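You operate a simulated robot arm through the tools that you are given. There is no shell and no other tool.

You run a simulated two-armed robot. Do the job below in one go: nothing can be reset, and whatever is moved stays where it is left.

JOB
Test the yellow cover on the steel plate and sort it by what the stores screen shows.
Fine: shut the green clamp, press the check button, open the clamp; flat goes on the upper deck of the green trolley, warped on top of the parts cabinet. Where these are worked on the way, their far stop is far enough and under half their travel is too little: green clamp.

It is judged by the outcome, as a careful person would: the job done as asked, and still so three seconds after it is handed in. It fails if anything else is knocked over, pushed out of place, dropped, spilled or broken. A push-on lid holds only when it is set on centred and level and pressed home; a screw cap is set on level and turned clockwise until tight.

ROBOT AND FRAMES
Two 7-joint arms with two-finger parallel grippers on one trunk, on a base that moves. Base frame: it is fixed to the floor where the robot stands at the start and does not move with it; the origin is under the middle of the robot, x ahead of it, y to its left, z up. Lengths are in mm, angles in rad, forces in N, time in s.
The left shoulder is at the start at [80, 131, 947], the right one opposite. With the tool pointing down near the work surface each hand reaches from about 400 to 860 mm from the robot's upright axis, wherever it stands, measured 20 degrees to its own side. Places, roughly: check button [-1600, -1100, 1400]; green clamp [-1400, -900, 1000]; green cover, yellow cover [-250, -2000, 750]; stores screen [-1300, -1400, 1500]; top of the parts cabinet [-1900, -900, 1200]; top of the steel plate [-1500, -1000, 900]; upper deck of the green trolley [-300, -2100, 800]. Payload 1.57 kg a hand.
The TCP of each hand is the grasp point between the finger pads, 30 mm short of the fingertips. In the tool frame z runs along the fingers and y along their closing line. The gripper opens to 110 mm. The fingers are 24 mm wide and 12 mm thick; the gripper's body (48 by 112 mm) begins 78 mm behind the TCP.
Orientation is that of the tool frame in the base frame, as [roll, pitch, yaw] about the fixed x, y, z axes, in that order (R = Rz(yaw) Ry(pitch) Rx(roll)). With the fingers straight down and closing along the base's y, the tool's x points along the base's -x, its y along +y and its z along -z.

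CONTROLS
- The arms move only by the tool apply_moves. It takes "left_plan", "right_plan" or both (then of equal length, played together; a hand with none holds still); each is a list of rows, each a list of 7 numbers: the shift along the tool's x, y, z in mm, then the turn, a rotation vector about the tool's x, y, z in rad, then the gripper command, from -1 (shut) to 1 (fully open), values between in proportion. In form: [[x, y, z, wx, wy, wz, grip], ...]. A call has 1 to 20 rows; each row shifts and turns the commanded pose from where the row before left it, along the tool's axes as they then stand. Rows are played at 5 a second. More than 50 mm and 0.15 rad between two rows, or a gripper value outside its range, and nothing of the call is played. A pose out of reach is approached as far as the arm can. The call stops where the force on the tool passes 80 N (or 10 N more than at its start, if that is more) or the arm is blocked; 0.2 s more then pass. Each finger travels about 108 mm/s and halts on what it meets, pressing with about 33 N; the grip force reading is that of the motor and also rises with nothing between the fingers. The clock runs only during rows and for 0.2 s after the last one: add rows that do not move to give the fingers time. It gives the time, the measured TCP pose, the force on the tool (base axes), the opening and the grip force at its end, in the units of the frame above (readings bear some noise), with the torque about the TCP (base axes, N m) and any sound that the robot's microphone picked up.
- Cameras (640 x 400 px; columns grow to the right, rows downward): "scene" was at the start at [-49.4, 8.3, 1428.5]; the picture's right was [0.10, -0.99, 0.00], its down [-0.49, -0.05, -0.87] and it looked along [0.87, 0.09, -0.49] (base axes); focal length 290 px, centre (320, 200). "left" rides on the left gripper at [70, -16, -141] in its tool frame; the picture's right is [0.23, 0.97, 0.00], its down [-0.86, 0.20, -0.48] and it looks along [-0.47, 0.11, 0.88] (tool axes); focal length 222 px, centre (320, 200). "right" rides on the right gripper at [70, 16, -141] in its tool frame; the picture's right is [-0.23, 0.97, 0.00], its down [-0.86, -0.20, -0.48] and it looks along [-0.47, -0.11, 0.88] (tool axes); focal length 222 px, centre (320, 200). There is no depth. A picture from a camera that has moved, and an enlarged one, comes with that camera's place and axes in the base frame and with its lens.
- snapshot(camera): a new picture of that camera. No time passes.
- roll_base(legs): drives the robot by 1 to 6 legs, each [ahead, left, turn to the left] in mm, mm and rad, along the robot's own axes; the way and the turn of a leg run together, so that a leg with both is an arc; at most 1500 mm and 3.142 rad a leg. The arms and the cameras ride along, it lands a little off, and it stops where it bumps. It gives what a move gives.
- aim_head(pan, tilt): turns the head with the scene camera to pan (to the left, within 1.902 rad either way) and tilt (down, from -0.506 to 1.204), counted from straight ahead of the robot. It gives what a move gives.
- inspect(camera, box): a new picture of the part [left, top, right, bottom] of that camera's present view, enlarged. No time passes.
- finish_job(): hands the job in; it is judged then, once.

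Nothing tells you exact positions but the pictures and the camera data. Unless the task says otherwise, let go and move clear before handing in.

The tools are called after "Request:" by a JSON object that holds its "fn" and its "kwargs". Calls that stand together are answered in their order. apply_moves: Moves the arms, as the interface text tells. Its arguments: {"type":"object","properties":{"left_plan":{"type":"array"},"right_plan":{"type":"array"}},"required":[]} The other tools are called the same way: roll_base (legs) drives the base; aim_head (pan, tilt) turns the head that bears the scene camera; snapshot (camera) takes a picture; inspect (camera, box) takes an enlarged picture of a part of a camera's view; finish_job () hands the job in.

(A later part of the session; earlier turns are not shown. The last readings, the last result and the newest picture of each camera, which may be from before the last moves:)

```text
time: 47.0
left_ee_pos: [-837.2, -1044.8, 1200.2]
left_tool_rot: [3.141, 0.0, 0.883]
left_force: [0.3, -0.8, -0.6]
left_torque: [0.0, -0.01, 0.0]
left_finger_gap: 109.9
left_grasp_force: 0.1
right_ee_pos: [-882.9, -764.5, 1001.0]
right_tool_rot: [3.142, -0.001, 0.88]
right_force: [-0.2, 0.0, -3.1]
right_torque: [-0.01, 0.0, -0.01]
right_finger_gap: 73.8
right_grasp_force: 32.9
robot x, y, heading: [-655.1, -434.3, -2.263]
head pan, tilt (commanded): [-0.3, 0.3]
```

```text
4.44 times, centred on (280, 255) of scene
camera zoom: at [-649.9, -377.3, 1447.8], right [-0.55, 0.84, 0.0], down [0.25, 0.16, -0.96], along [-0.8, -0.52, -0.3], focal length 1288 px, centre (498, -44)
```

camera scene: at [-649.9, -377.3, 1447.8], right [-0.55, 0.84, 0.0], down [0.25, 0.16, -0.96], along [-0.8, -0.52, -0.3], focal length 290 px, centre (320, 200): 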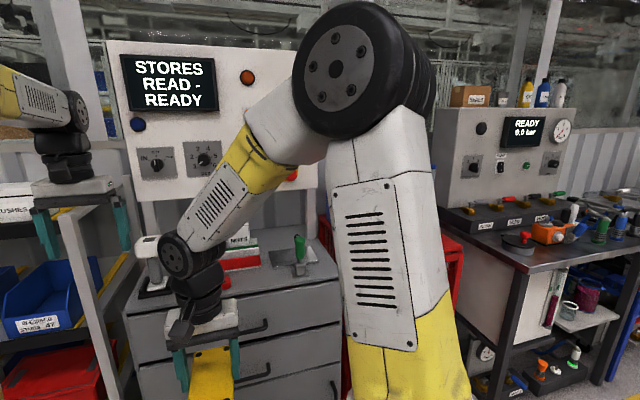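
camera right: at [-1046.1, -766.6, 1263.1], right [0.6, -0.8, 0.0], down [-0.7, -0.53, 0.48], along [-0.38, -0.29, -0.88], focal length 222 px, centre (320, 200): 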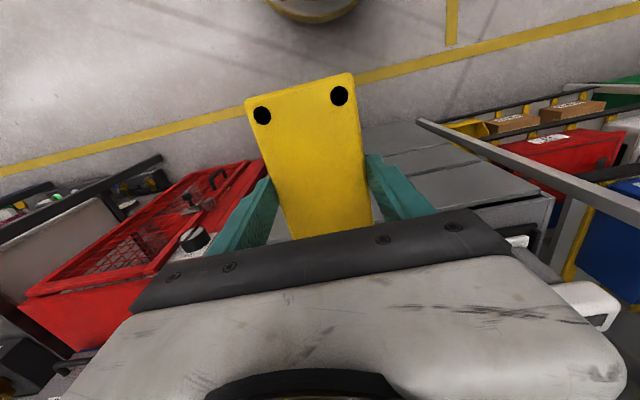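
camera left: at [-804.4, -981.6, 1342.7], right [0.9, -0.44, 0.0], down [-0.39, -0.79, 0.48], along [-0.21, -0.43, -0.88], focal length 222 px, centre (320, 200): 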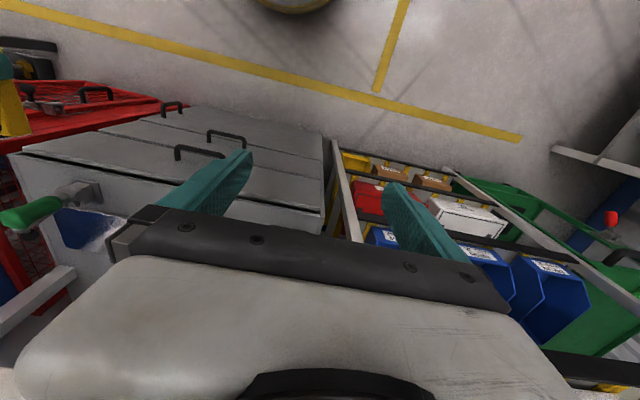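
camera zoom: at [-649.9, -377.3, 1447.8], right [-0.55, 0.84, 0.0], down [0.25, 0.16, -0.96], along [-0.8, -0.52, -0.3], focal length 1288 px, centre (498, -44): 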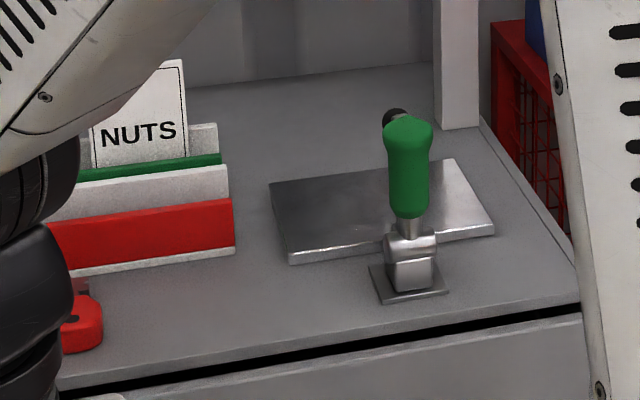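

The plate (≈175 × 133 mm, top z ≈ 890, centre ≈ (-1464, -1040)) has the clamp standing centred in front of it, handle upright and black pad raised, so it looks open. I'll swing the right arm out to the right to get a clear view of the panel's buttons and labels.

Request:
{"fn": "apply_moves", "kwargs": {"right_plan": [[-11, -41, -13.5, 0, 0, 0, -1], [-11, -41, -13.5, 0, 0, 0, -1], [-11, -41, -13.5, 0, 0, 0, -1], [-11, -41, -13.5, 0, 0, 0, -1], [-11, -41, -13.5, 0, 0, 0, -1], [-11, -41, -13.5, 0, 0, 0, -1], [-11, -41, -13.5, 0, 0, 0, -1], [-11, -41, -13.5, 0, 0, 0, -1], [-11, -41, -13.5, 0, 0, 0, -1], [0, 0, 0, 0, 0, 0, -1]]}}

Request:
{"fn": "aim_head", "kwargs": {"pan": -0.2, "tilt": 0.25}}

Request:
{"fn": "snapshot", "kwargs": {"camera": "scene"}}

```text
time: 49.1
left_ee_pos: [-838.7, -1045.5, 1200.9]
left_tool_rot: [-3.141, 0.001, 0.882]
left_force: [0.7, -0.1, 0.4]
left_torque: [0.0, 0.02, 0.02]
left_finger_gap: 110.0
left_grasp_force: 0.0
right_ee_pos: [-1233.8, -605.9, 1123.2]
right_tool_rot: [3.141, -0.003, 0.881]
right_force: [-0.6, 0.2, -1.9]
right_torque: [0.0, 0.02, 0.04]
right_finger_gap: 73.4
right_grasp_force: 32.6
robot x, y, heading: [-661.1, -432.4, -2.262]
head pan, tilt (commanded): [-0.3, 0.3]
```

```text
time: 49.8
left_ee_pos: [-838.9, -1045.1, 1198.8]
left_tool_rot: [3.14, -0.001, 0.88]
left_force: [-0.3, 0.5, 0.4]
left_torque: [-0.01, 0.0, -0.03]
left_finger_gap: 109.9
left_grasp_force: 0.0
right_ee_pos: [-1233.2, -605.7, 1123.6]
right_tool_rot: [-3.14, -0.001, 0.879]
right_force: [1.1, 1.0, -2.5]
right_torque: [-0.01, 0.01, 0.01]
right_finger_gap: 73.9
right_grasp_force: 33.0
robot x, y, heading: [-660.0, -434.3, -2.262]
head pan, tilt (commanded): [-0.201, 0.25]
```

```text
taken
camera scene: at [-644.6, -384.7, 1452.5], right [-0.63, 0.78, 0.0], down [0.19, 0.16, -0.97], along [-0.75, -0.61, -0.25], focal length 290 px, centre (320, 200)
```

scene: 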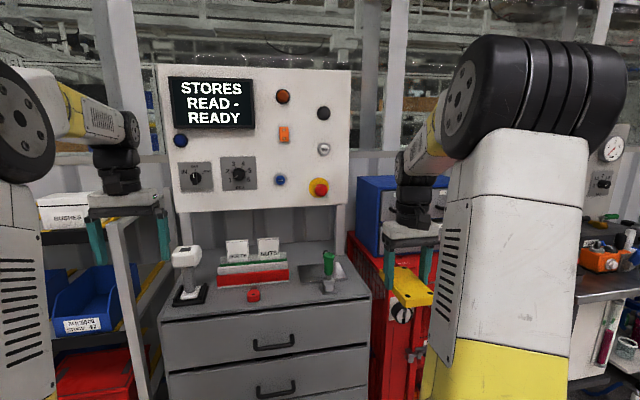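

Now the panel and plate are both unobstructed. I'll enlarge the buttons and the clamp.

Request:
{"fn": "inspect", "kwargs": {"camera": "scene", "box": [260, 80, 350, 205]}}

Request:
{"fn": "inspect", "kwargs": {"camera": "scene", "box": [290, 235, 370, 300]}}

Request:
{"fn": "inspect", "kwargs": {"camera": "scene", "box": [300, 130, 345, 170]}}

Request:
{"fn": "inspect", "kwargs": {"camera": "scene", "box": [260, 165, 305, 195]}}

```text
3.20 times, centred on (305, 142) of scene
camera zoom: at [-644.6, -384.7, 1452.5], right [-0.63, 0.78, 0.0], down [0.19, 0.16, -0.97], along [-0.75, -0.61, -0.25], focal length 928 px, centre (368, 384)
```

zoom: 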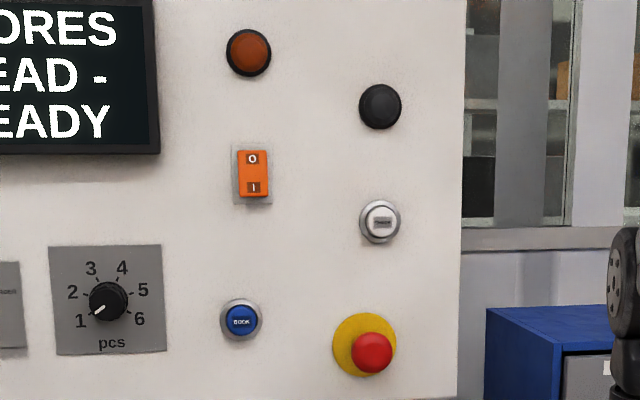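

```text
6.15 times, centred on (330, 268) of scene
camera zoom: at [-644.6, -384.7, 1452.5], right [-0.63, 0.78, 0.0], down [0.19, 0.16, -0.97], along [-0.75, -0.61, -0.25], focal length 1784 px, centre (258, -215)
```

zoom: 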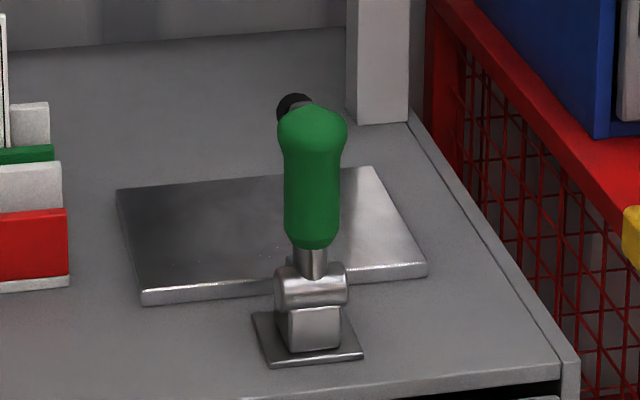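

```text
10.00 times, centred on (322, 150) of scene
camera zoom: at [-644.6, -384.7, 1452.5], right [-0.63, 0.78, 0.0], down [0.19, 0.16, -0.97], along [-0.75, -0.61, -0.25], focal length 2899 px, centre (295, 700)
```

zoom: 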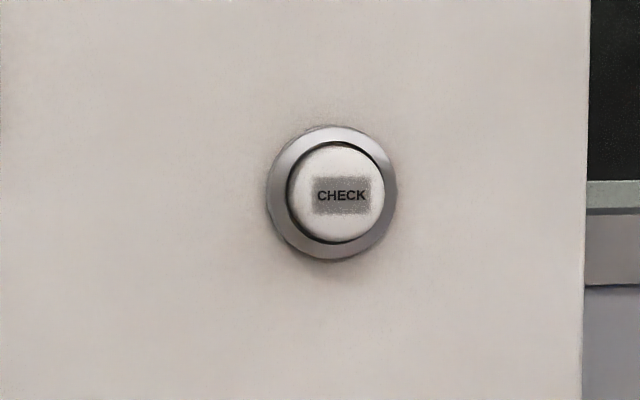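

```text
13.33 times, centred on (282, 180) of scene
camera zoom: at [-644.6, -384.7, 1452.5], right [-0.63, 0.78, 0.0], down [0.19, 0.16, -0.97], along [-0.75, -0.61, -0.25], focal length 3865 px, centre (820, 467)
```

zoom: 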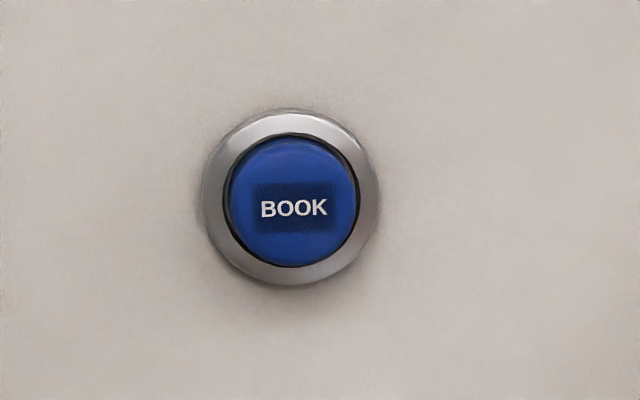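

The white button is labelled CHECK and is at about (-1592, -1126, 1360); the blue one says BOOK and must be left alone. The plate centre is (-1466, -1040) and the row's front faces about 49°. I'll set the right hand's height and turn it 90° here in the open, then drive up so it ends above the plate.

Request:
{"fn": "apply_moves", "kwargs": {"right_plan": [[-27, 40, -9, 0, 0, 0, -1], [-27, 40, -9, 0, 0, 0, -1], [-26, 39, -9, 0, 0, 0, -1], [0, 0, 0, 0, 0, -0.1428, -1], [0, 0, 0, 0, 0, -0.1428, -1], [0, 0, 0, 0, 0, -0.1428, -1], [0, 0, 0, 0, 0, -0.1428, -1], [0, 0, 0, 0, 0, -0.1428, -1], [0, 0, 0, 0, 0, -0.1428, -1], [0, 0, 0, 0, 0, -0.1428, -1], [0, 0, 0, 0, 0, -0.1428, -1], [0, 0, 0, 0, 0, -0.1428, -1], [0, 0, 0, 0, 0, -0.1428, -1], [0, 0, 0, 0, 0, -0.1428, -1], [0, 0, 0, 0, 0, 0, -1]]}}

Request:
{"fn": "snapshot", "kwargs": {"camera": "scene"}}

```text
time: 53.0
left_ee_pos: [-838.4, -1045.7, 1199.5]
left_tool_rot: [3.141, 0.001, 0.882]
left_force: [-0.7, 0.3, 0.2]
left_torque: [0.01, -0.01, 0.0]
left_finger_gap: 109.9
left_grasp_force: 0.1
right_ee_pos: [-1190.1, -741.3, 1150.7]
right_tool_rot: [-3.141, 0.001, 2.453]
right_force: [-0.4, 0.4, -2.1]
right_torque: [0.01, 0.01, -0.01]
right_finger_gap: 73.6
right_grasp_force: 33.4
robot x, y, heading: [-663.6, -436.0, -2.261]
head pan, tilt (commanded): [-0.201, 0.25]
```

```text
taken
camera scene: at [-644.5, -384.8, 1452.6], right [-0.63, 0.78, 0.0], down [0.19, 0.16, -0.97], along [-0.75, -0.61, -0.25], focal length 290 px, centre (320, 200)
```

scene: 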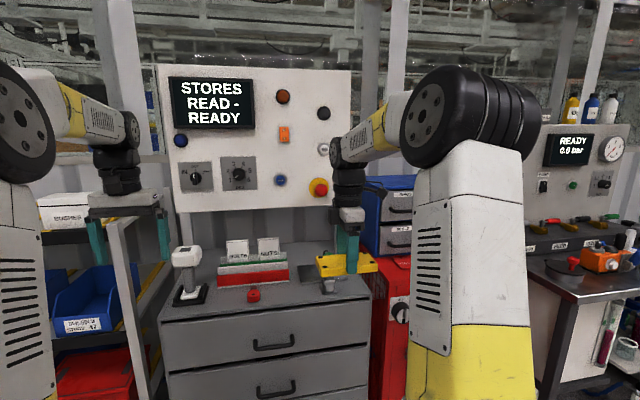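

Wrist turned fully with no trouble. I'll tuck the left hand in, away from the shelf, then drive up to the cabinet.

Request:
{"fn": "apply_moves", "kwargs": {"left_plan": [[30, -30, 0, 0, 0, 0, 1], [30, -30, 0, 0, 0, 0, 1], [30, -30, 0, 0, 0, 0, 1], [30, -30, 0, 0, 0, 0, 1], [30, -30, 0, 0, 0, 0, 1], [0, 0, 0, 0, 0, 0, 1]]}}

Request:
{"fn": "roll_base", "kwargs": {"legs": [[0, 0, -0.021], [300, -4, 0]]}}

Request:
{"fn": "snapshot", "kwargs": {"camera": "scene"}}

Request:
{"fn": "snapshot", "kwargs": {"camera": "right"}}

```text
time: 54.4
left_ee_pos: [-858.1, -832.8, 1201.1]
left_tool_rot: [3.141, 0.0, 0.881]
left_force: [0.7, -0.4, -0.2]
left_torque: [-0.01, -0.01, 0.0]
left_finger_gap: 110.2
left_grasp_force: 0.1
right_ee_pos: [-1191.2, -742.7, 1149.0]
right_tool_rot: [-3.141, -0.001, 2.448]
right_force: [0.4, 0.0, -1.5]
right_torque: [0.0, 0.0, -0.01]
right_finger_gap: 73.7
right_grasp_force: 33.2
robot x, y, heading: [-661.8, -434.0, -2.262]
head pan, tilt (commanded): [-0.201, 0.25]
```

```text
time: 56.8
left_ee_pos: [-1065.6, -1055.4, 1201.3]
left_tool_rot: [3.14, 0.0, 0.857]
left_force: [0.0, 0.7, -0.1]
left_torque: [0.02, -0.02, -0.01]
left_finger_gap: 110.0
left_grasp_force: 0.0
right_ee_pos: [-1397.8, -954.8, 1150.7]
right_tool_rot: [3.142, 0.0, 2.427]
right_force: [0.4, -0.5, -1.8]
right_torque: [0.01, 0.0, -0.02]
right_finger_gap: 73.4
right_grasp_force: 32.9
robot x, y, heading: [-859.0, -654.3, -2.286]
head pan, tilt (commanded): [-0.201, 0.25]
```

```text
taken
camera scene: at [-842.7, -609.7, 1452.5], right [-0.61, 0.79, 0.0], down [0.2, 0.15, -0.97], along [-0.77, -0.59, -0.25], focal length 290 px, centre (320, 200)
```

scene: 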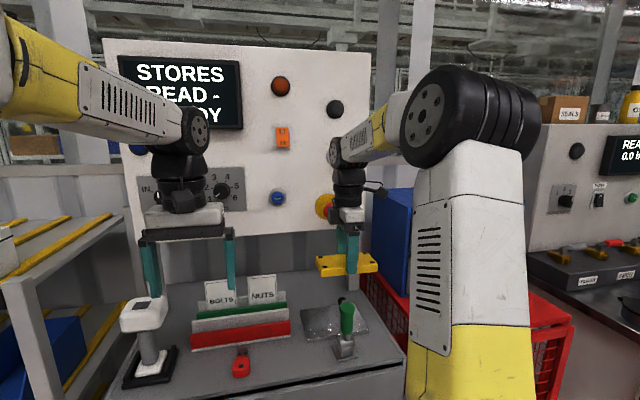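

```text
taken
camera right: at [-1438.5, -897.4, 1292.0], right [0.81, 0.59, 0.0], down [0.51, -0.71, 0.48], along [0.28, -0.39, -0.88], focal length 222 px, centre (320, 200)
```

right: 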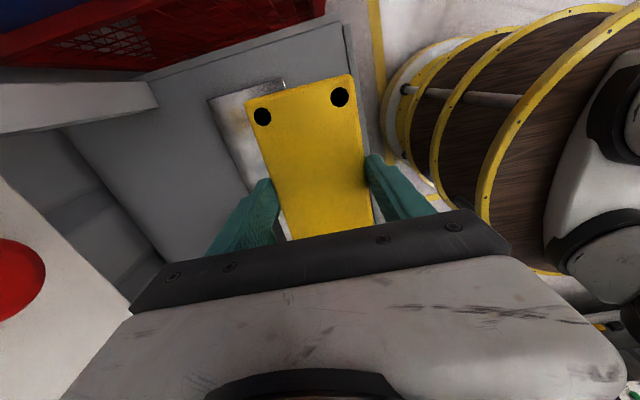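

Closer now, with the clamp and plate in clear view below the cover. I'll enlarge to refine their positions and the clamp's mechanism.

Request:
{"fn": "aim_head", "kwargs": {"pan": -0.25, "tilt": 0.6}}

Request:
{"fn": "inspect", "kwargs": {"camera": "scene", "box": [270, 150, 430, 270]}}

Request:
{"fn": "snapshot", "kwargs": {"camera": "scene"}}

Request:
{"fn": "snapshot", "kwargs": {"camera": "left"}}

```text
time: 57.6
left_ee_pos: [-1066.8, -1054.2, 1201.9]
left_tool_rot: [-3.141, 0.0, 0.856]
left_force: [-0.2, -0.3, 0.1]
left_torque: [0.0, 0.01, 0.02]
left_finger_gap: 109.9
left_grasp_force: 0.1
right_ee_pos: [-1397.9, -955.1, 1151.5]
right_tool_rot: [3.141, -0.001, 2.426]
right_force: [0.5, 0.4, -1.0]
right_torque: [0.0, -0.02, -0.04]
right_finger_gap: 73.5
right_grasp_force: 33.0
robot x, y, heading: [-860.4, -660.5, -2.289]
head pan, tilt (commanded): [-0.25, 0.6]
```

```text
3.33 times, centred on (350, 210) of scene
camera zoom: at [-841.4, -603.3, 1420.4], right [-0.57, 0.82, 0.0], down [0.46, 0.32, -0.83], along [-0.68, -0.47, -0.56], focal length 966 px, centre (220, 167)
```

zoom: 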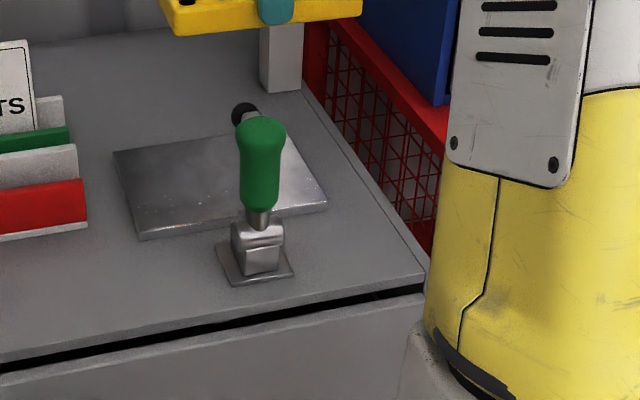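

```text
taken
camera scene: at [-841.4, -603.3, 1420.4], right [-0.57, 0.82, 0.0], down [0.46, 0.32, -0.83], along [-0.68, -0.47, -0.56], focal length 290 px, centre (320, 200)
```

scene: 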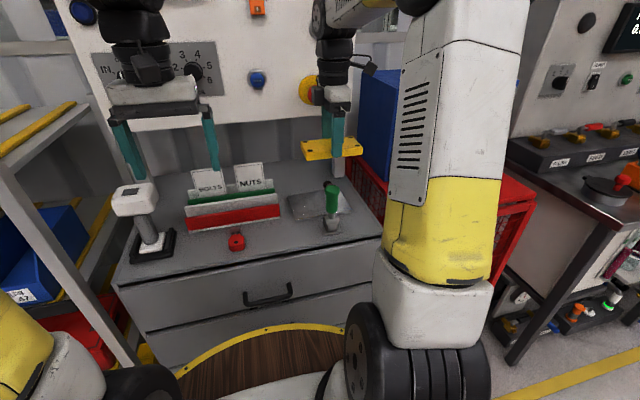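

```text
taken
camera left: at [-1031.3, -991.2, 1343.3], right [0.89, -0.47, 0.0], down [-0.41, -0.78, 0.48], along [-0.22, -0.42, -0.88], focal length 222 px, centre (320, 200)
```

left: 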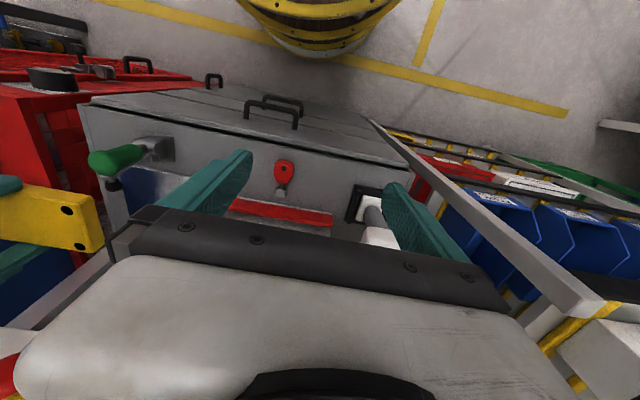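

Request:
{"fn": "inspect", "kwargs": {"camera": "left", "box": [60, 110, 220, 240]}}

Request:
{"fn": "inspect", "kwargs": {"camera": "scene", "box": [300, 170, 380, 240]}}

```text
3.08 times, centred on (140, 175) of left
camera zoom: at [-1031.3, -991.2, 1343.3], right [0.89, -0.47, 0.0], down [-0.41, -0.78, 0.48], along [-0.22, -0.42, -0.88], focal length 684 px, centre (874, 277)
```

zoom: 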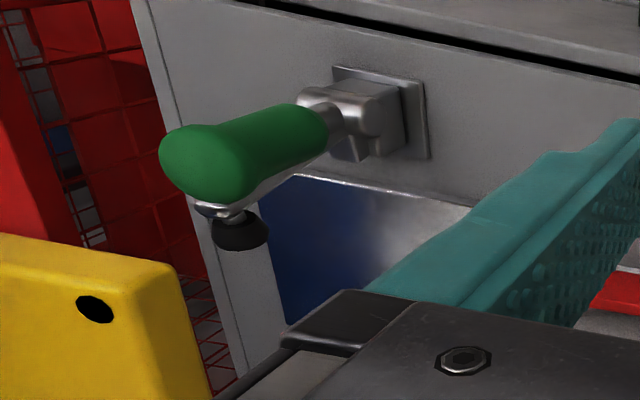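

```text
5.71 times, centred on (340, 205) of scene
camera zoom: at [-841.4, -603.3, 1420.4], right [-0.57, 0.82, 0.0], down [0.46, 0.32, -0.83], along [-0.68, -0.47, -0.56], focal length 1656 px, centre (206, 171)
```

zoom: 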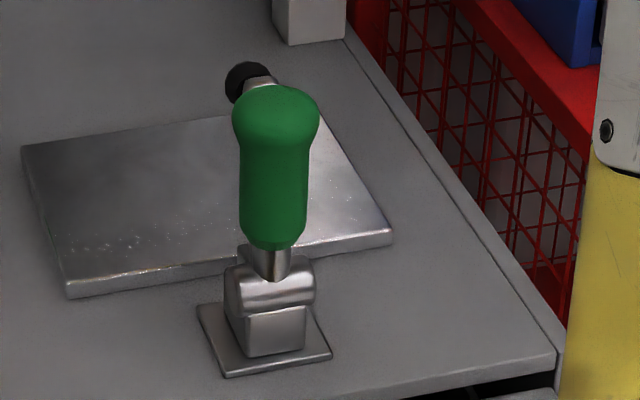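

The clamp's steel arm and pad stand upright beside the handle, with the pad about 83 mm in front of the plate centre, so it is open and leaves room for the gripper. I'll bring the cover over the plate, still high, and check alignment from the hand camera.

Request:
{"fn": "apply_moves", "kwargs": {"right_plan": [[-1.2, -37, 0, 0, 0, 0, -1], [-1.2, -37, 0, 0, 0, 0, -1], [-1.2, -37, 0, 0, 0, 0, -1], [0, 0, 0, 0, 0, 0, -1]]}}

Request:
{"fn": "snapshot", "kwargs": {"camera": "right"}}

Request:
{"fn": "snapshot", "kwargs": {"camera": "scene"}}

Request:
{"fn": "inspect", "kwargs": {"camera": "scene", "box": [280, 120, 400, 240]}}

```text
time: 58.6
left_ee_pos: [-1066.5, -1053.4, 1201.2]
left_tool_rot: [3.141, 0.001, 0.857]
left_force: [-0.3, -1.1, 0.5]
left_torque: [-0.01, -0.02, -0.02]
left_finger_gap: 110.4
left_grasp_force: 0.0
right_ee_pos: [-1466.9, -1041.4, 1150.1]
right_tool_rot: [3.14, 0.0, 2.427]
right_force: [-0.1, -0.5, -2.7]
right_torque: [0.01, 0.01, 0.02]
right_finger_gap: 73.6
right_grasp_force: 32.2
robot x, y, heading: [-859.7, -656.0, -2.281]
head pan, tilt (commanded): [-0.25, 0.6]
```

```text
taken
camera right: at [-1508.6, -983.8, 1291.0], right [0.81, 0.59, 0.0], down [0.51, -0.71, 0.48], along [0.28, -0.39, -0.88], focal length 222 px, centre (320, 200)
```

right: 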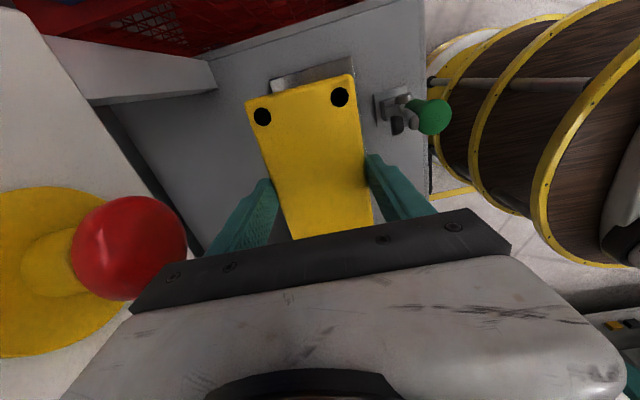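

```text
taken
camera scene: at [-841.4, -603.4, 1420.3], right [-0.57, 0.82, 0.0], down [0.46, 0.32, -0.82], along [-0.68, -0.47, -0.57], focal length 290 px, centre (320, 200)
```

scene: 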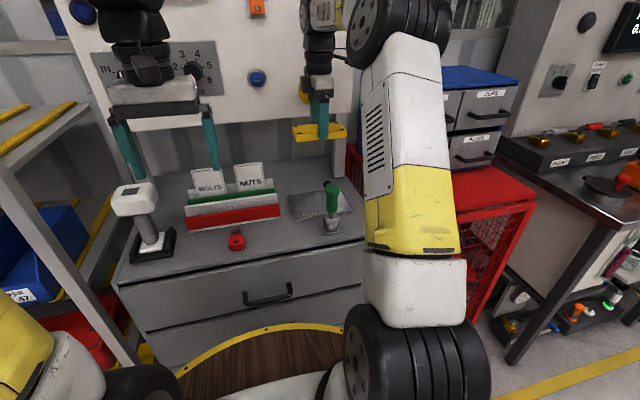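

```text
3.33 times, centred on (340, 180) of scene
camera zoom: at [-841.4, -603.4, 1420.3], right [-0.57, 0.82, 0.0], down [0.46, 0.32, -0.82], along [-0.68, -0.47, -0.57], focal length 966 px, centre (253, 267)
```

zoom: 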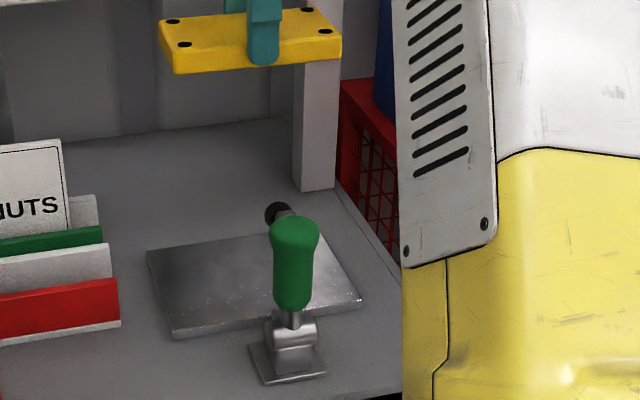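

Request:
{"fn": "inspect", "kwargs": {"camera": "right", "box": [240, 40, 460, 180]}}

```text
2.86 times, centred on (350, 110) of right
camera zoom: at [-1508.6, -983.8, 1291.0], right [0.81, 0.59, 0.0], down [0.51, -0.71, 0.48], along [0.28, -0.39, -0.88], focal length 635 px, centre (234, 457)
```

zoom: 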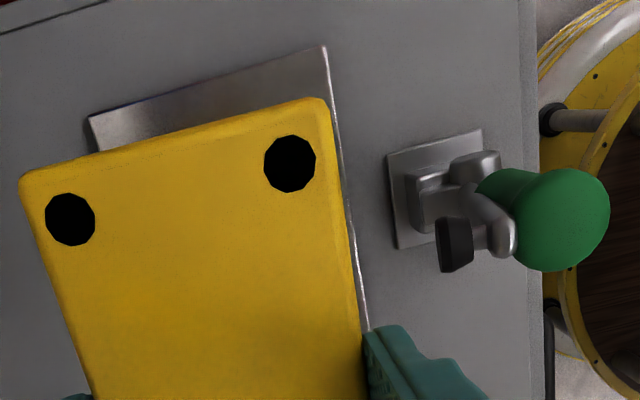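

The hand-camera view puts the cover over the plate within a few millimetres, and the clamp pad 89 mm off, leaving about 30 mm of clearance to the gripper. I'll come down to just above the plate.

Request:
{"fn": "apply_moves", "kwargs": {"right_plan": [[-4, 0, 30, 0, 0, 0, -1], [0, 0, 40, 0, 0, 0, -1], [0, 0, 40, 0, 0, 0, -1], [0, 0, 40, 0, 0, 0, -1], [0, 0, 35, 0, 0, 0, -1], [0, 0, 25, 0, 0, 0, -1], [0, 0, 0, 0, 0, 0, -1]]}}

Request:
{"fn": "inspect", "kwargs": {"camera": "scene", "box": [280, 120, 400, 240]}}

Request:
{"fn": "snapshot", "kwargs": {"camera": "right"}}

```text
time: 60.2
left_ee_pos: [-1066.4, -1054.1, 1200.9]
left_tool_rot: [3.14, -0.001, 0.858]
left_force: [-0.2, 1.2, 0.3]
left_torque: [0.02, 0.03, 0.0]
left_finger_gap: 110.0
left_grasp_force: 0.0
right_ee_pos: [-1464.3, -1044.9, 939.7]
right_tool_rot: [-3.141, 0.0, 2.424]
right_force: [1.0, -0.5, -1.4]
right_torque: [0.01, 0.0, 0.01]
right_finger_gap: 73.5
right_grasp_force: 33.4
robot x, y, heading: [-859.4, -655.8, -2.282]
head pan, tilt (commanded): [-0.25, 0.6]
```

```text
3.33 times, centred on (340, 180) of scene
camera zoom: at [-841.4, -603.3, 1420.3], right [-0.57, 0.82, 0.0], down [0.46, 0.32, -0.82], along [-0.68, -0.47, -0.57], focal length 966 px, centre (253, 267)
```

zoom: 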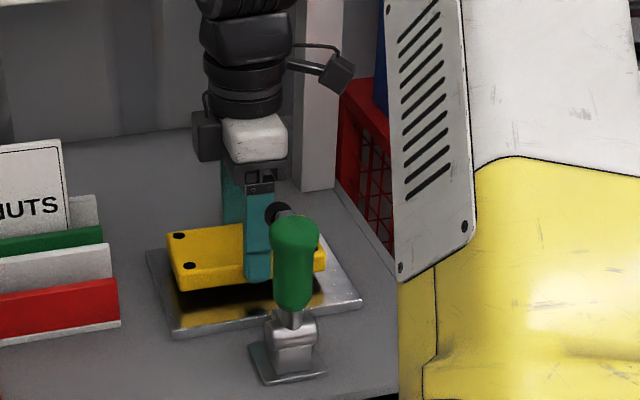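

```text
taken
camera right: at [-1505.4, -986.6, 1081.4], right [0.81, 0.59, 0.0], down [0.51, -0.71, 0.48], along [0.28, -0.39, -0.88], focal length 222 px, centre (320, 200)
```

right: 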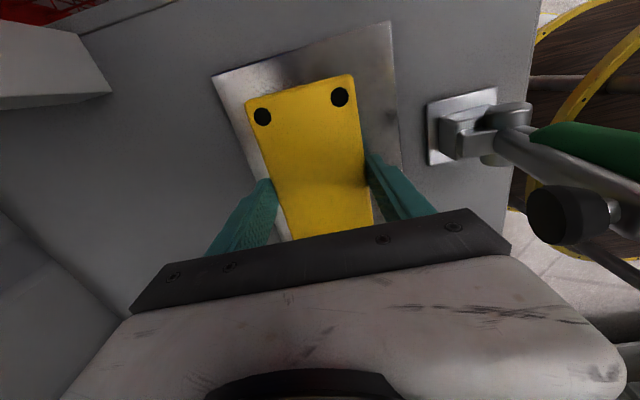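

Clear all round. I'll continue in small steps, watching the force for touchdown.

Request:
{"fn": "apply_moves", "kwargs": {"right_plan": [[0, 0, 5, 0, 0, 0, -1], [0, 0, 4, 0, 0, 0, -1], [0, 0, 0, 0, 0, 0, -1]]}}

Request:
{"fn": "apply_moves", "kwargs": {"right_plan": [[0, 0, 2, 0, 0, 0, -1], [0, 0, 1, 0, 0, 0, -1], [0, 0, 0, 0, 0, 0, -1]]}}

Request:
{"fn": "inspect", "kwargs": {"camera": "scene", "box": [300, 170, 380, 240]}}

```text
time: 61.0
left_ee_pos: [-1066.2, -1054.4, 1199.7]
left_tool_rot: [-3.141, -0.001, 0.858]
left_force: [-0.1, 0.3, -0.4]
left_torque: [0.0, 0.0, -0.06]
left_finger_gap: 110.2
left_grasp_force: 0.1
right_ee_pos: [-1463.7, -1044.6, 931.6]
right_tool_rot: [3.141, -0.001, 2.426]
right_force: [0.2, 0.3, -2.3]
right_torque: [0.02, 0.03, -0.04]
right_finger_gap: 73.5
right_grasp_force: 32.8
robot x, y, heading: [-860.0, -656.0, -2.285]
head pan, tilt (commanded): [-0.25, 0.6]
```

```text
time: 61.9
left_ee_pos: [-1065.2, -1055.0, 1201.5]
left_tool_rot: [-3.14, 0.002, 0.857]
left_force: [0.1, -0.4, -1.0]
left_torque: [-0.03, 0.01, 0.04]
left_finger_gap: 110.0
left_grasp_force: 0.0
right_ee_pos: [-1463.3, -1043.8, 927.8]
right_tool_rot: [-3.142, 0.0, 2.427]
right_force: [0.2, 0.6, 5.8]
right_torque: [0.23, -0.17, 0.01]
right_finger_gap: 73.3
right_grasp_force: 33.4
robot x, y, heading: [-858.1, -656.4, -2.285]
head pan, tilt (commanded): [-0.25, 0.6]
```

```text
5.71 times, centred on (340, 205) of scene
camera zoom: at [-841.1, -603.2, 1420.3], right [-0.57, 0.82, 0.0], down [0.46, 0.32, -0.83], along [-0.68, -0.47, -0.56], focal length 1656 px, centre (206, 171)
```

zoom: 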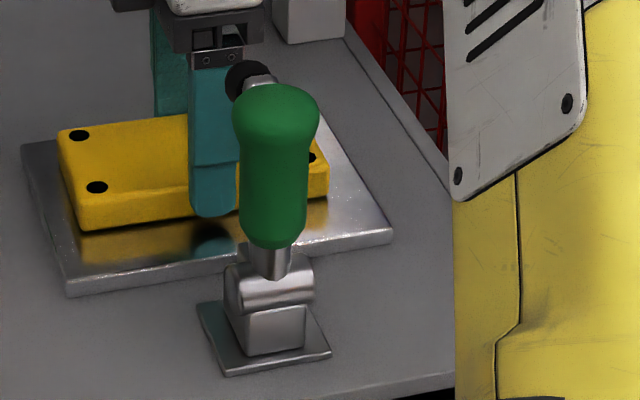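

The cover touched down on the plate (force turned to +6 N up). Releasing by opening modestly.

Request:
{"fn": "apply_moves", "kwargs": {"right_plan": [[0, 0, 0, 0, 0, 0, 0.45], [0, 0, 0, 0, 0, 0, 0.6], [0, 0, 0, 0, 0, 0, 0.6], [0, 0, 0, 0, 0, 0, 0.6]]}}

Request:
{"fn": "inspect", "kwargs": {"camera": "scene", "box": [300, 170, 380, 240]}}

Request:
{"fn": "snapshot", "kwargs": {"camera": "right"}}

```text
time: 62.9
left_ee_pos: [-1065.2, -1054.3, 1200.7]
left_tool_rot: [3.141, -0.001, 0.858]
left_force: [0.5, -0.4, -0.3]
left_torque: [0.02, 0.03, -0.02]
left_finger_gap: 110.0
left_grasp_force: 0.1
right_ee_pos: [-1464.6, -1043.8, 929.0]
right_tool_rot: [-3.141, 0.0, 2.425]
right_force: [0.2, -0.5, -0.3]
right_torque: [0.02, 0.0, 0.02]
right_finger_gap: 88.1
right_grasp_force: 0.1
robot x, y, heading: [-856.5, -657.5, -2.287]
head pan, tilt (commanded): [-0.25, 0.6]
```

```text
5.71 times, centred on (340, 205) of scene
camera zoom: at [-841.3, -603.3, 1420.3], right [-0.57, 0.82, 0.0], down [0.46, 0.32, -0.82], along [-0.68, -0.47, -0.57], focal length 1656 px, centre (206, 171)
```

zoom: 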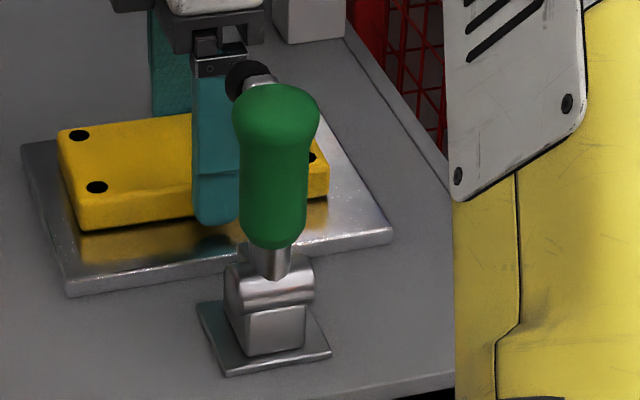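

```text
taken
camera right: at [-1505.3, -986.2, 1069.7], right [0.81, 0.59, 0.0], down [0.51, -0.71, 0.48], along [0.28, -0.39, -0.88], focal length 222 px, centre (320, 200)
```

right: 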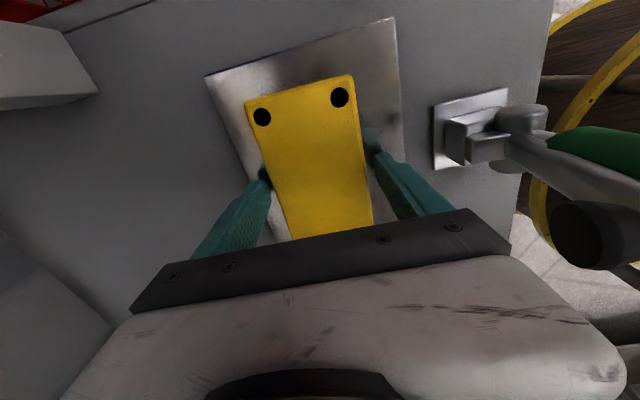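

The cover sits released and centred on the plate. I'll lift the hand straight up and turn it back so the fingers will straddle the clamp handle sideways.

Request:
{"fn": "apply_moves", "kwargs": {"right_plan": [[0, 0, -20, 0, 0, 0, 0.6], [0, 0, -40, 0, 0, 0, 0.6], [0, 0, -45, 0, 0, 0, 0.6], [0, 0, -45, 0, 0, 0, 0.6], [0, 0, -45, 0, 0, 0, 0.6], [0, 0, 0, 0, 0, 0, 0.6]]}}

Request:
{"fn": "snapshot", "kwargs": {"camera": "right"}}

Request:
{"fn": "inspect", "kwargs": {"camera": "scene", "box": [280, 120, 400, 240]}}

```text
time: 64.2
left_ee_pos: [-1065.0, -1055.1, 1201.4]
left_tool_rot: [-3.141, 0.002, 0.857]
left_force: [-0.3, 1.2, -0.3]
left_torque: [-0.02, 0.02, -0.03]
left_finger_gap: 110.1
left_grasp_force: 0.0
right_ee_pos: [-1463.0, -1042.4, 1123.9]
right_tool_rot: [3.141, 0.0, 2.426]
right_force: [0.7, -0.9, -1.0]
right_torque: [0.02, 0.0, -0.02]
right_finger_gap: 88.4
right_grasp_force: 0.1
robot x, y, heading: [-859.2, -654.1, -2.282]
head pan, tilt (commanded): [-0.25, 0.6]
```

```text
taken
camera right: at [-1505.2, -985.7, 1265.7], right [0.81, 0.59, 0.0], down [0.51, -0.71, 0.48], along [0.28, -0.39, -0.88], focal length 222 px, centre (320, 200)
```

right: 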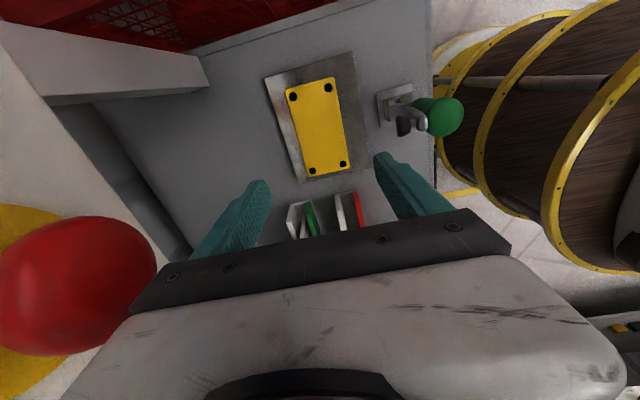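

```text
3.33 times, centred on (340, 180) of scene
camera zoom: at [-841.3, -603.3, 1420.3], right [-0.57, 0.82, 0.0], down [0.46, 0.32, -0.82], along [-0.68, -0.47, -0.57], focal length 966 px, centre (253, 267)
```

zoom: 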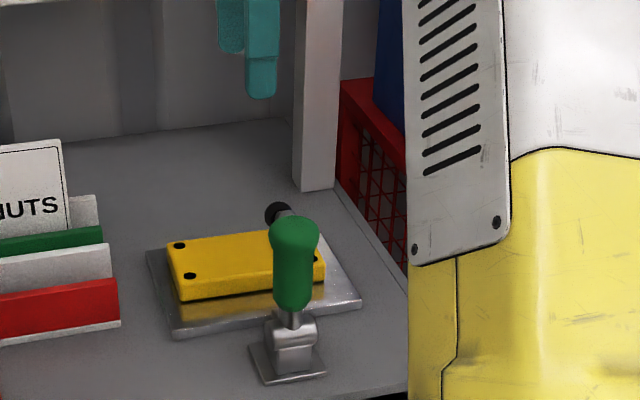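

The cover lies centred on the plate. Now I'll carry the empty hand over the clamp handle at (-1385, -940) and turn it so the fingers close sideways.

Request:
{"fn": "apply_moves", "kwargs": {"right_plan": [[2.6, 43, 0, 0, 0, 0, 0.6], [2.6, 43, 0, 0, 0, 0, 0.6], [2.6, 43, 0, 0, 0, 0, 0.4], [0, 0, 0, 0, 0, 0.1427, 0.4], [0, 0, 0, 0, 0, 0.1427, 0.4], [0, 0, 0, 0, 0, 0.1427, 0.4], [0, 0, 0, 0, 0, 0.1427, 0.4], [0, 0, 0, 0, 0, 0.1427, 0.4], [0, 0, 0, 0, 0, 0.1427, 0.4], [0, 0, 0, 0, 0, 0.1427, 0.4], [0, 0, 0, 0, 0, 0.1427, 0.4], [0, 0, 0, 0, 0, 0.1427, 0.4], [0, 0, 0, 0, 0, 0.1427, 0.4], [0, 0, 0, 0, 0, 0.1427, 0.4], [0, 0, 0, 0, 0, 0, 0.4]]}}

Request:
{"fn": "snapshot", "kwargs": {"camera": "right"}}

Request:
{"fn": "inspect", "kwargs": {"camera": "scene", "box": [280, 120, 400, 240]}}

```text
time: 67.5
left_ee_pos: [-1065.0, -1055.1, 1200.2]
left_tool_rot: [3.141, 0.0, 0.858]
left_force: [-0.1, -0.5, 0.9]
left_torque: [0.0, 0.0, -0.01]
left_finger_gap: 109.8
left_grasp_force: 0.0
right_ee_pos: [-1384.7, -941.0, 1122.8]
right_tool_rot: [3.14, -0.001, 0.855]
right_force: [0.9, 0.5, -0.6]
right_torque: [0.04, 0.0, 0.02]
right_finger_gap: 77.1
right_grasp_force: 0.2
robot x, y, heading: [-862.5, -660.9, -2.285]
head pan, tilt (commanded): [-0.25, 0.6]
```

```text
taken
camera right: at [-1326.8, -899.9, 1265.0], right [0.59, -0.81, 0.0], down [-0.71, -0.51, 0.48], along [-0.39, -0.28, -0.88], focal length 222 px, centre (320, 200)
```

right: 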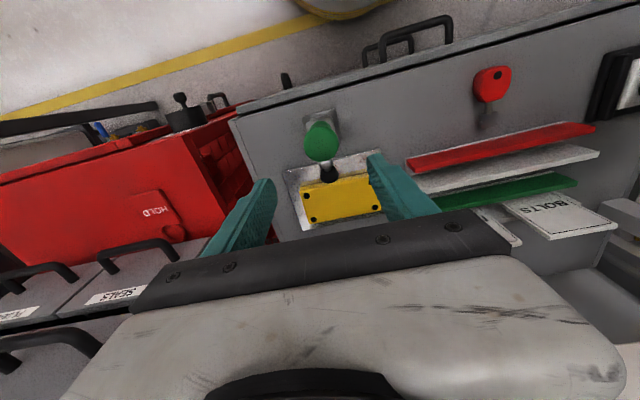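

```text
3.33 times, centred on (340, 180) of scene
camera zoom: at [-841.3, -603.3, 1420.3], right [-0.57, 0.82, 0.0], down [0.46, 0.32, -0.82], along [-0.68, -0.47, -0.57], focal length 966 px, centre (253, 267)
```

zoom: 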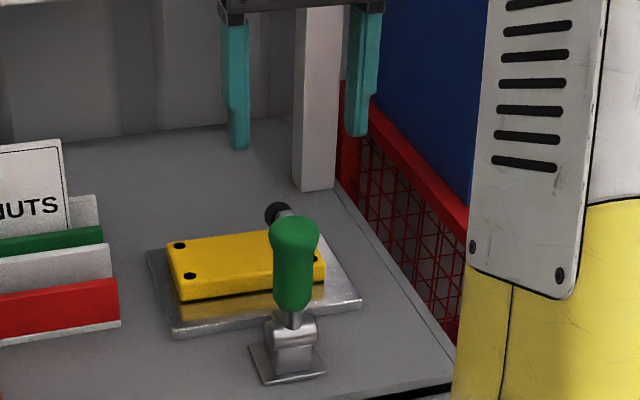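

The handle's knob is at about (-1376, -935, 1015), leaning slightly my way. I'll shift to it and lower the fingers either side.

Request:
{"fn": "apply_moves", "kwargs": {"right_plan": [[11, 2, 0, 0, 0, 0, 0.4], [0, 0, 35, 0, 0, 0, 0.4], [0, 0, 35, 0, 0, 0, 0.4], [0, 0, 22, 0, 0, 0, 0.4], [0, 0, 0, 0, 0, 0, 0.4]]}}

Request:
{"fn": "snapshot", "kwargs": {"camera": "right"}}

Request:
{"fn": "inspect", "kwargs": {"camera": "scene", "box": [280, 120, 400, 240]}}

```text
time: 68.7
left_ee_pos: [-1066.6, -1054.4, 1201.3]
left_tool_rot: [3.141, 0.0, 0.857]
left_force: [0.2, 0.3, 0.3]
left_torque: [0.02, 0.0, 0.02]
left_finger_gap: 110.1
left_grasp_force: 0.0
right_ee_pos: [-1375.5, -934.4, 1031.7]
right_tool_rot: [3.141, 0.001, 0.856]
right_force: [0.4, 0.2, -0.4]
right_torque: [0.03, 0.01, 0.02]
right_finger_gap: 77.2
right_grasp_force: 0.0
robot x, y, heading: [-856.9, -655.9, -2.285]
head pan, tilt (commanded): [-0.25, 0.6]
```

```text
taken
camera right: at [-1317.7, -892.5, 1173.3], right [0.59, -0.81, 0.0], down [-0.71, -0.52, 0.48], along [-0.39, -0.28, -0.88], focal length 222 px, centre (320, 200)
```

right: 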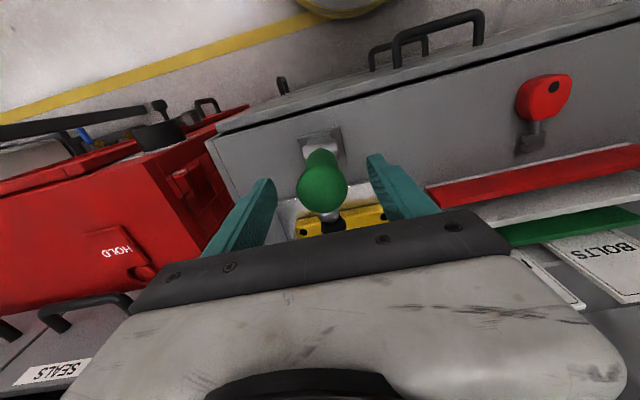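

```text
3.33 times, centred on (340, 180) of scene
camera zoom: at [-841.3, -603.3, 1420.3], right [-0.57, 0.82, 0.0], down [0.46, 0.32, -0.82], along [-0.68, -0.47, -0.57], focal length 966 px, centre (253, 267)
```

zoom: 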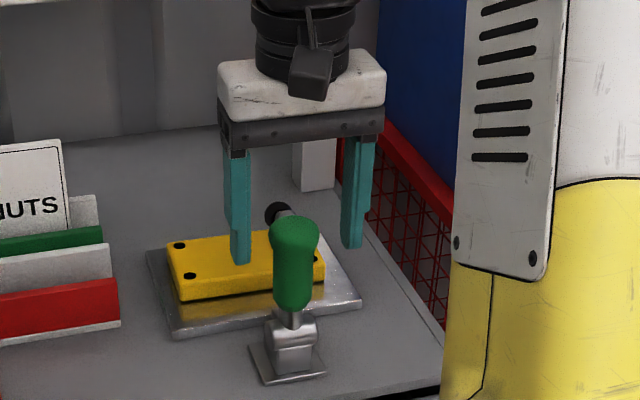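

The knob is between the fingers. Closing on it gently.

Request:
{"fn": "apply_moves", "kwargs": {"right_plan": [[0, 0, 0, 0, 0, 0, 0], [0, 0, 0, 0, 0, 0, -1], [0, 0, 0, 0, 0, 0, -1], [0, 0, 0, 0, 0, 0, -1]]}}

Request:
{"fn": "inspect", "kwargs": {"camera": "scene", "box": [280, 120, 400, 240]}}

```text
time: 69.7
left_ee_pos: [-1065.9, -1054.7, 1201.4]
left_tool_rot: [-3.141, 0.001, 0.858]
left_force: [0.6, -0.3, 0.3]
left_torque: [0.01, -0.03, -0.02]
left_finger_gap: 109.8
left_grasp_force: 0.1
right_ee_pos: [-1376.2, -934.5, 1032.4]
right_tool_rot: [-3.139, -0.002, 0.856]
right_force: [2.8, -1.9, -2.5]
right_torque: [0.32, 0.43, 0.0]
right_finger_gap: 33.8
right_grasp_force: 41.6
robot x, y, heading: [-858.4, -657.3, -2.289]
head pan, tilt (commanded): [-0.25, 0.6]
```

```text
3.33 times, centred on (340, 180) of scene
camera zoom: at [-841.1, -603.5, 1420.3], right [-0.57, 0.82, 0.0], down [0.46, 0.32, -0.82], along [-0.68, -0.47, -0.57], focal length 966 px, centre (253, 267)
```

zoom: 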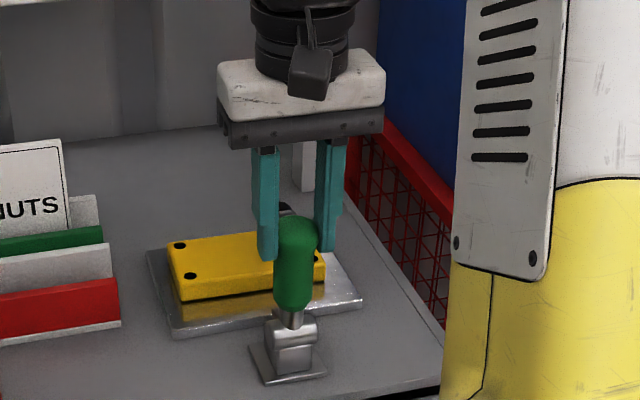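

I have the knob (34 mm gap). I'll probe which way the lever goes by pulling it slightly toward me and watching the force and motion.

Request:
{"fn": "apply_moves", "kwargs": {"right_plan": [[6, 0, 1, 0, 0, 0, -1], [6, 0, 1, 0, 0, 0, -1], [0, 0, 0, 0, 0, 0, -1]]}}

Request:
{"fn": "inspect", "kwargs": {"camera": "scene", "box": [280, 120, 400, 240]}}

Request:
{"fn": "snapshot", "kwargs": {"camera": "right"}}

```text
time: 70.5
left_ee_pos: [-1066.0, -1055.9, 1201.1]
left_tool_rot: [3.141, -0.001, 0.858]
left_force: [-0.2, -0.5, 0.6]
left_torque: [0.0, -0.01, -0.05]
left_finger_gap: 110.0
left_grasp_force: 0.1
right_ee_pos: [-1369.3, -926.1, 1031.5]
right_tool_rot: [3.141, 0.006, 0.857]
right_force: [-7.9, -16.2, 20.5]
right_torque: [-2.11, 0.55, -0.43]
right_finger_gap: 33.9
right_grasp_force: 41.5
robot x, y, heading: [-860.2, -658.6, -2.282]
head pan, tilt (commanded): [-0.25, 0.6]
```

```text
3.33 times, centred on (340, 180) of scene
camera zoom: at [-841.2, -603.8, 1420.4], right [-0.57, 0.82, 0.0], down [0.46, 0.32, -0.82], along [-0.68, -0.47, -0.57], focal length 966 px, centre (253, 267)
```

zoom: 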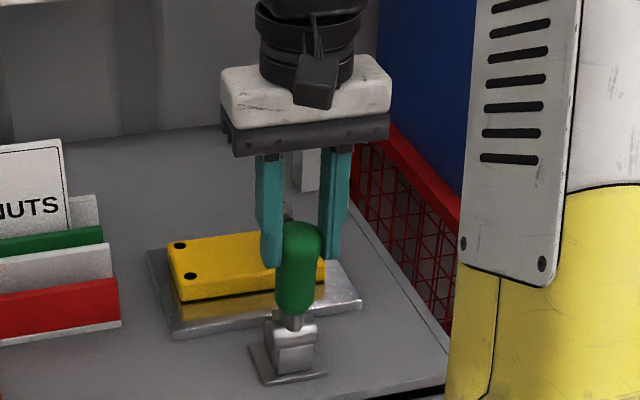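

```text
taken
camera right: at [-1310.8, -885.0, 1172.3], right [0.59, -0.81, 0.0], down [-0.71, -0.51, 0.48], along [-0.39, -0.29, -0.87], focal length 222 px, centre (320, 200)
```

right: 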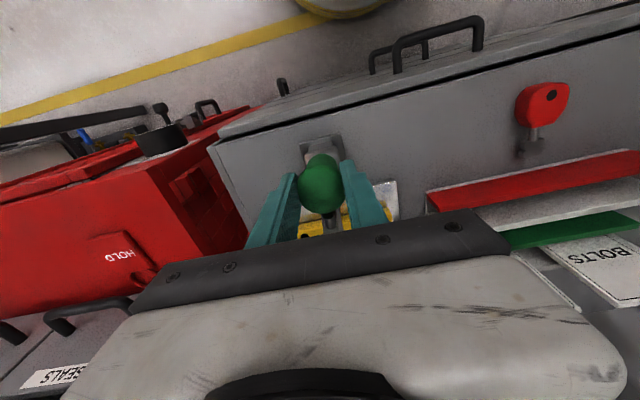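

The handle followed toward me with only light resistance, so it swings my way. I'll follow its arc a bit further and check what the arm does.

Request:
{"fn": "apply_moves", "kwargs": {"right_plan": [[10, 0, 3.2, 0, 0, 0, -1], [9.9, 0, 4, 0, 0, 0, -1], [9.4, 0, 5, 0, 0, 0, -1], [0, 0, 0, 0, 0, 0, -1]]}}

Request:
{"fn": "inspect", "kwargs": {"camera": "scene", "box": [280, 120, 400, 240]}}

Request:
{"fn": "snapshot", "kwargs": {"camera": "left"}}

```text
time: 71.5
left_ee_pos: [-1064.3, -1053.9, 1202.6]
left_tool_rot: [-3.141, 0.001, 0.856]
left_force: [0.5, -0.5, 0.4]
left_torque: [0.01, -0.01, -0.01]
left_finger_gap: 109.9
left_grasp_force: 0.1
right_ee_pos: [-1349.1, -902.4, 1018.5]
right_tool_rot: [3.141, 0.0, 0.857]
right_force: [3.7, -4.5, 36.9]
right_torque: [-2.19, 0.14, 0.04]
right_finger_gap: 33.5
right_grasp_force: 41.5
robot x, y, heading: [-863.2, -656.6, -2.284]
head pan, tilt (commanded): [-0.25, 0.6]
```

```text
3.33 times, centred on (340, 180) of scene
camera zoom: at [-840.1, -602.8, 1420.3], right [-0.57, 0.82, 0.0], down [0.46, 0.32, -0.83], along [-0.68, -0.47, -0.56], focal length 966 px, centre (253, 267)
```

zoom: 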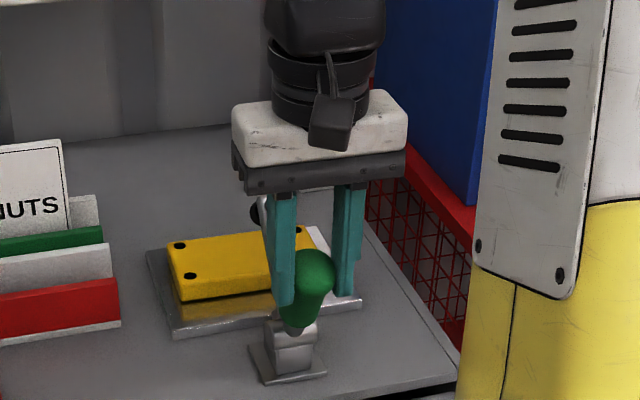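

```text
taken
camera left: at [-1030.2, -990.7, 1343.6], right [0.89, -0.47, 0.0], down [-0.41, -0.78, 0.48], along [-0.22, -0.42, -0.88], focal length 222 px, centre (320, 200)
```

left: 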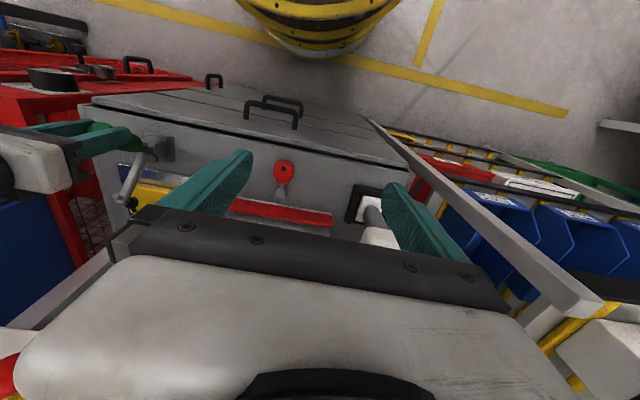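

The lever works as a toggle: the handle comes toward me while the pad arm swings down to the plate. I'll follow the arc on with a slightly larger radius, watching the force.

Request:
{"fn": "apply_moves", "kwargs": {"right_plan": [[6, 0, 1.5, 0, 0, 0, -1], [5, 0, 3, 0, 0, 0, -1], [5, 0, 4, 0, 0, 0, -1], [4.7, 0, 4.5, 0, 0, 0, -1], [0, 0, 0, 0, 0, 0, -1]]}}

Request:
{"fn": "inspect", "kwargs": {"camera": "scene", "box": [280, 120, 400, 240]}}

```text
time: 72.7
left_ee_pos: [-1065.7, -1054.5, 1200.3]
left_tool_rot: [3.141, 0.0, 0.856]
left_force: [-0.1, 0.1, -0.7]
left_torque: [0.0, -0.02, -0.02]
left_finger_gap: 109.6
left_grasp_force: 0.1
right_ee_pos: [-1336.2, -886.8, 1003.5]
right_tool_rot: [3.14, -0.002, 0.855]
right_force: [-0.5, 1.7, 21.4]
right_torque: [-1.63, 0.1, 0.15]
right_finger_gap: 33.8
right_grasp_force: 41.2
robot x, y, heading: [-860.0, -658.0, -2.282]
head pan, tilt (commanded): [-0.25, 0.6]
```

```text
3.33 times, centred on (340, 180) of scene
camera zoom: at [-840.8, -602.8, 1420.3], right [-0.57, 0.82, 0.0], down [0.46, 0.32, -0.83], along [-0.68, -0.47, -0.56], focal length 966 px, centre (253, 267)
```

zoom: 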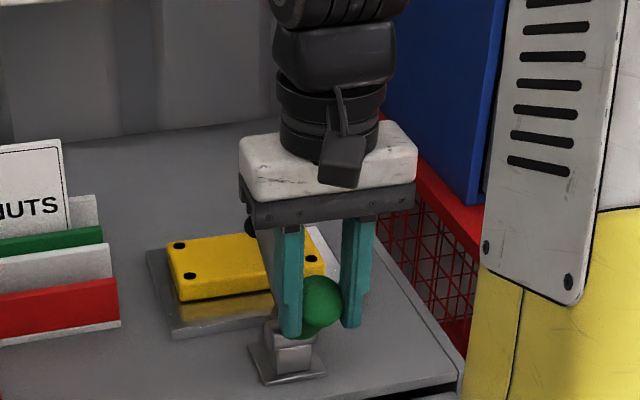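

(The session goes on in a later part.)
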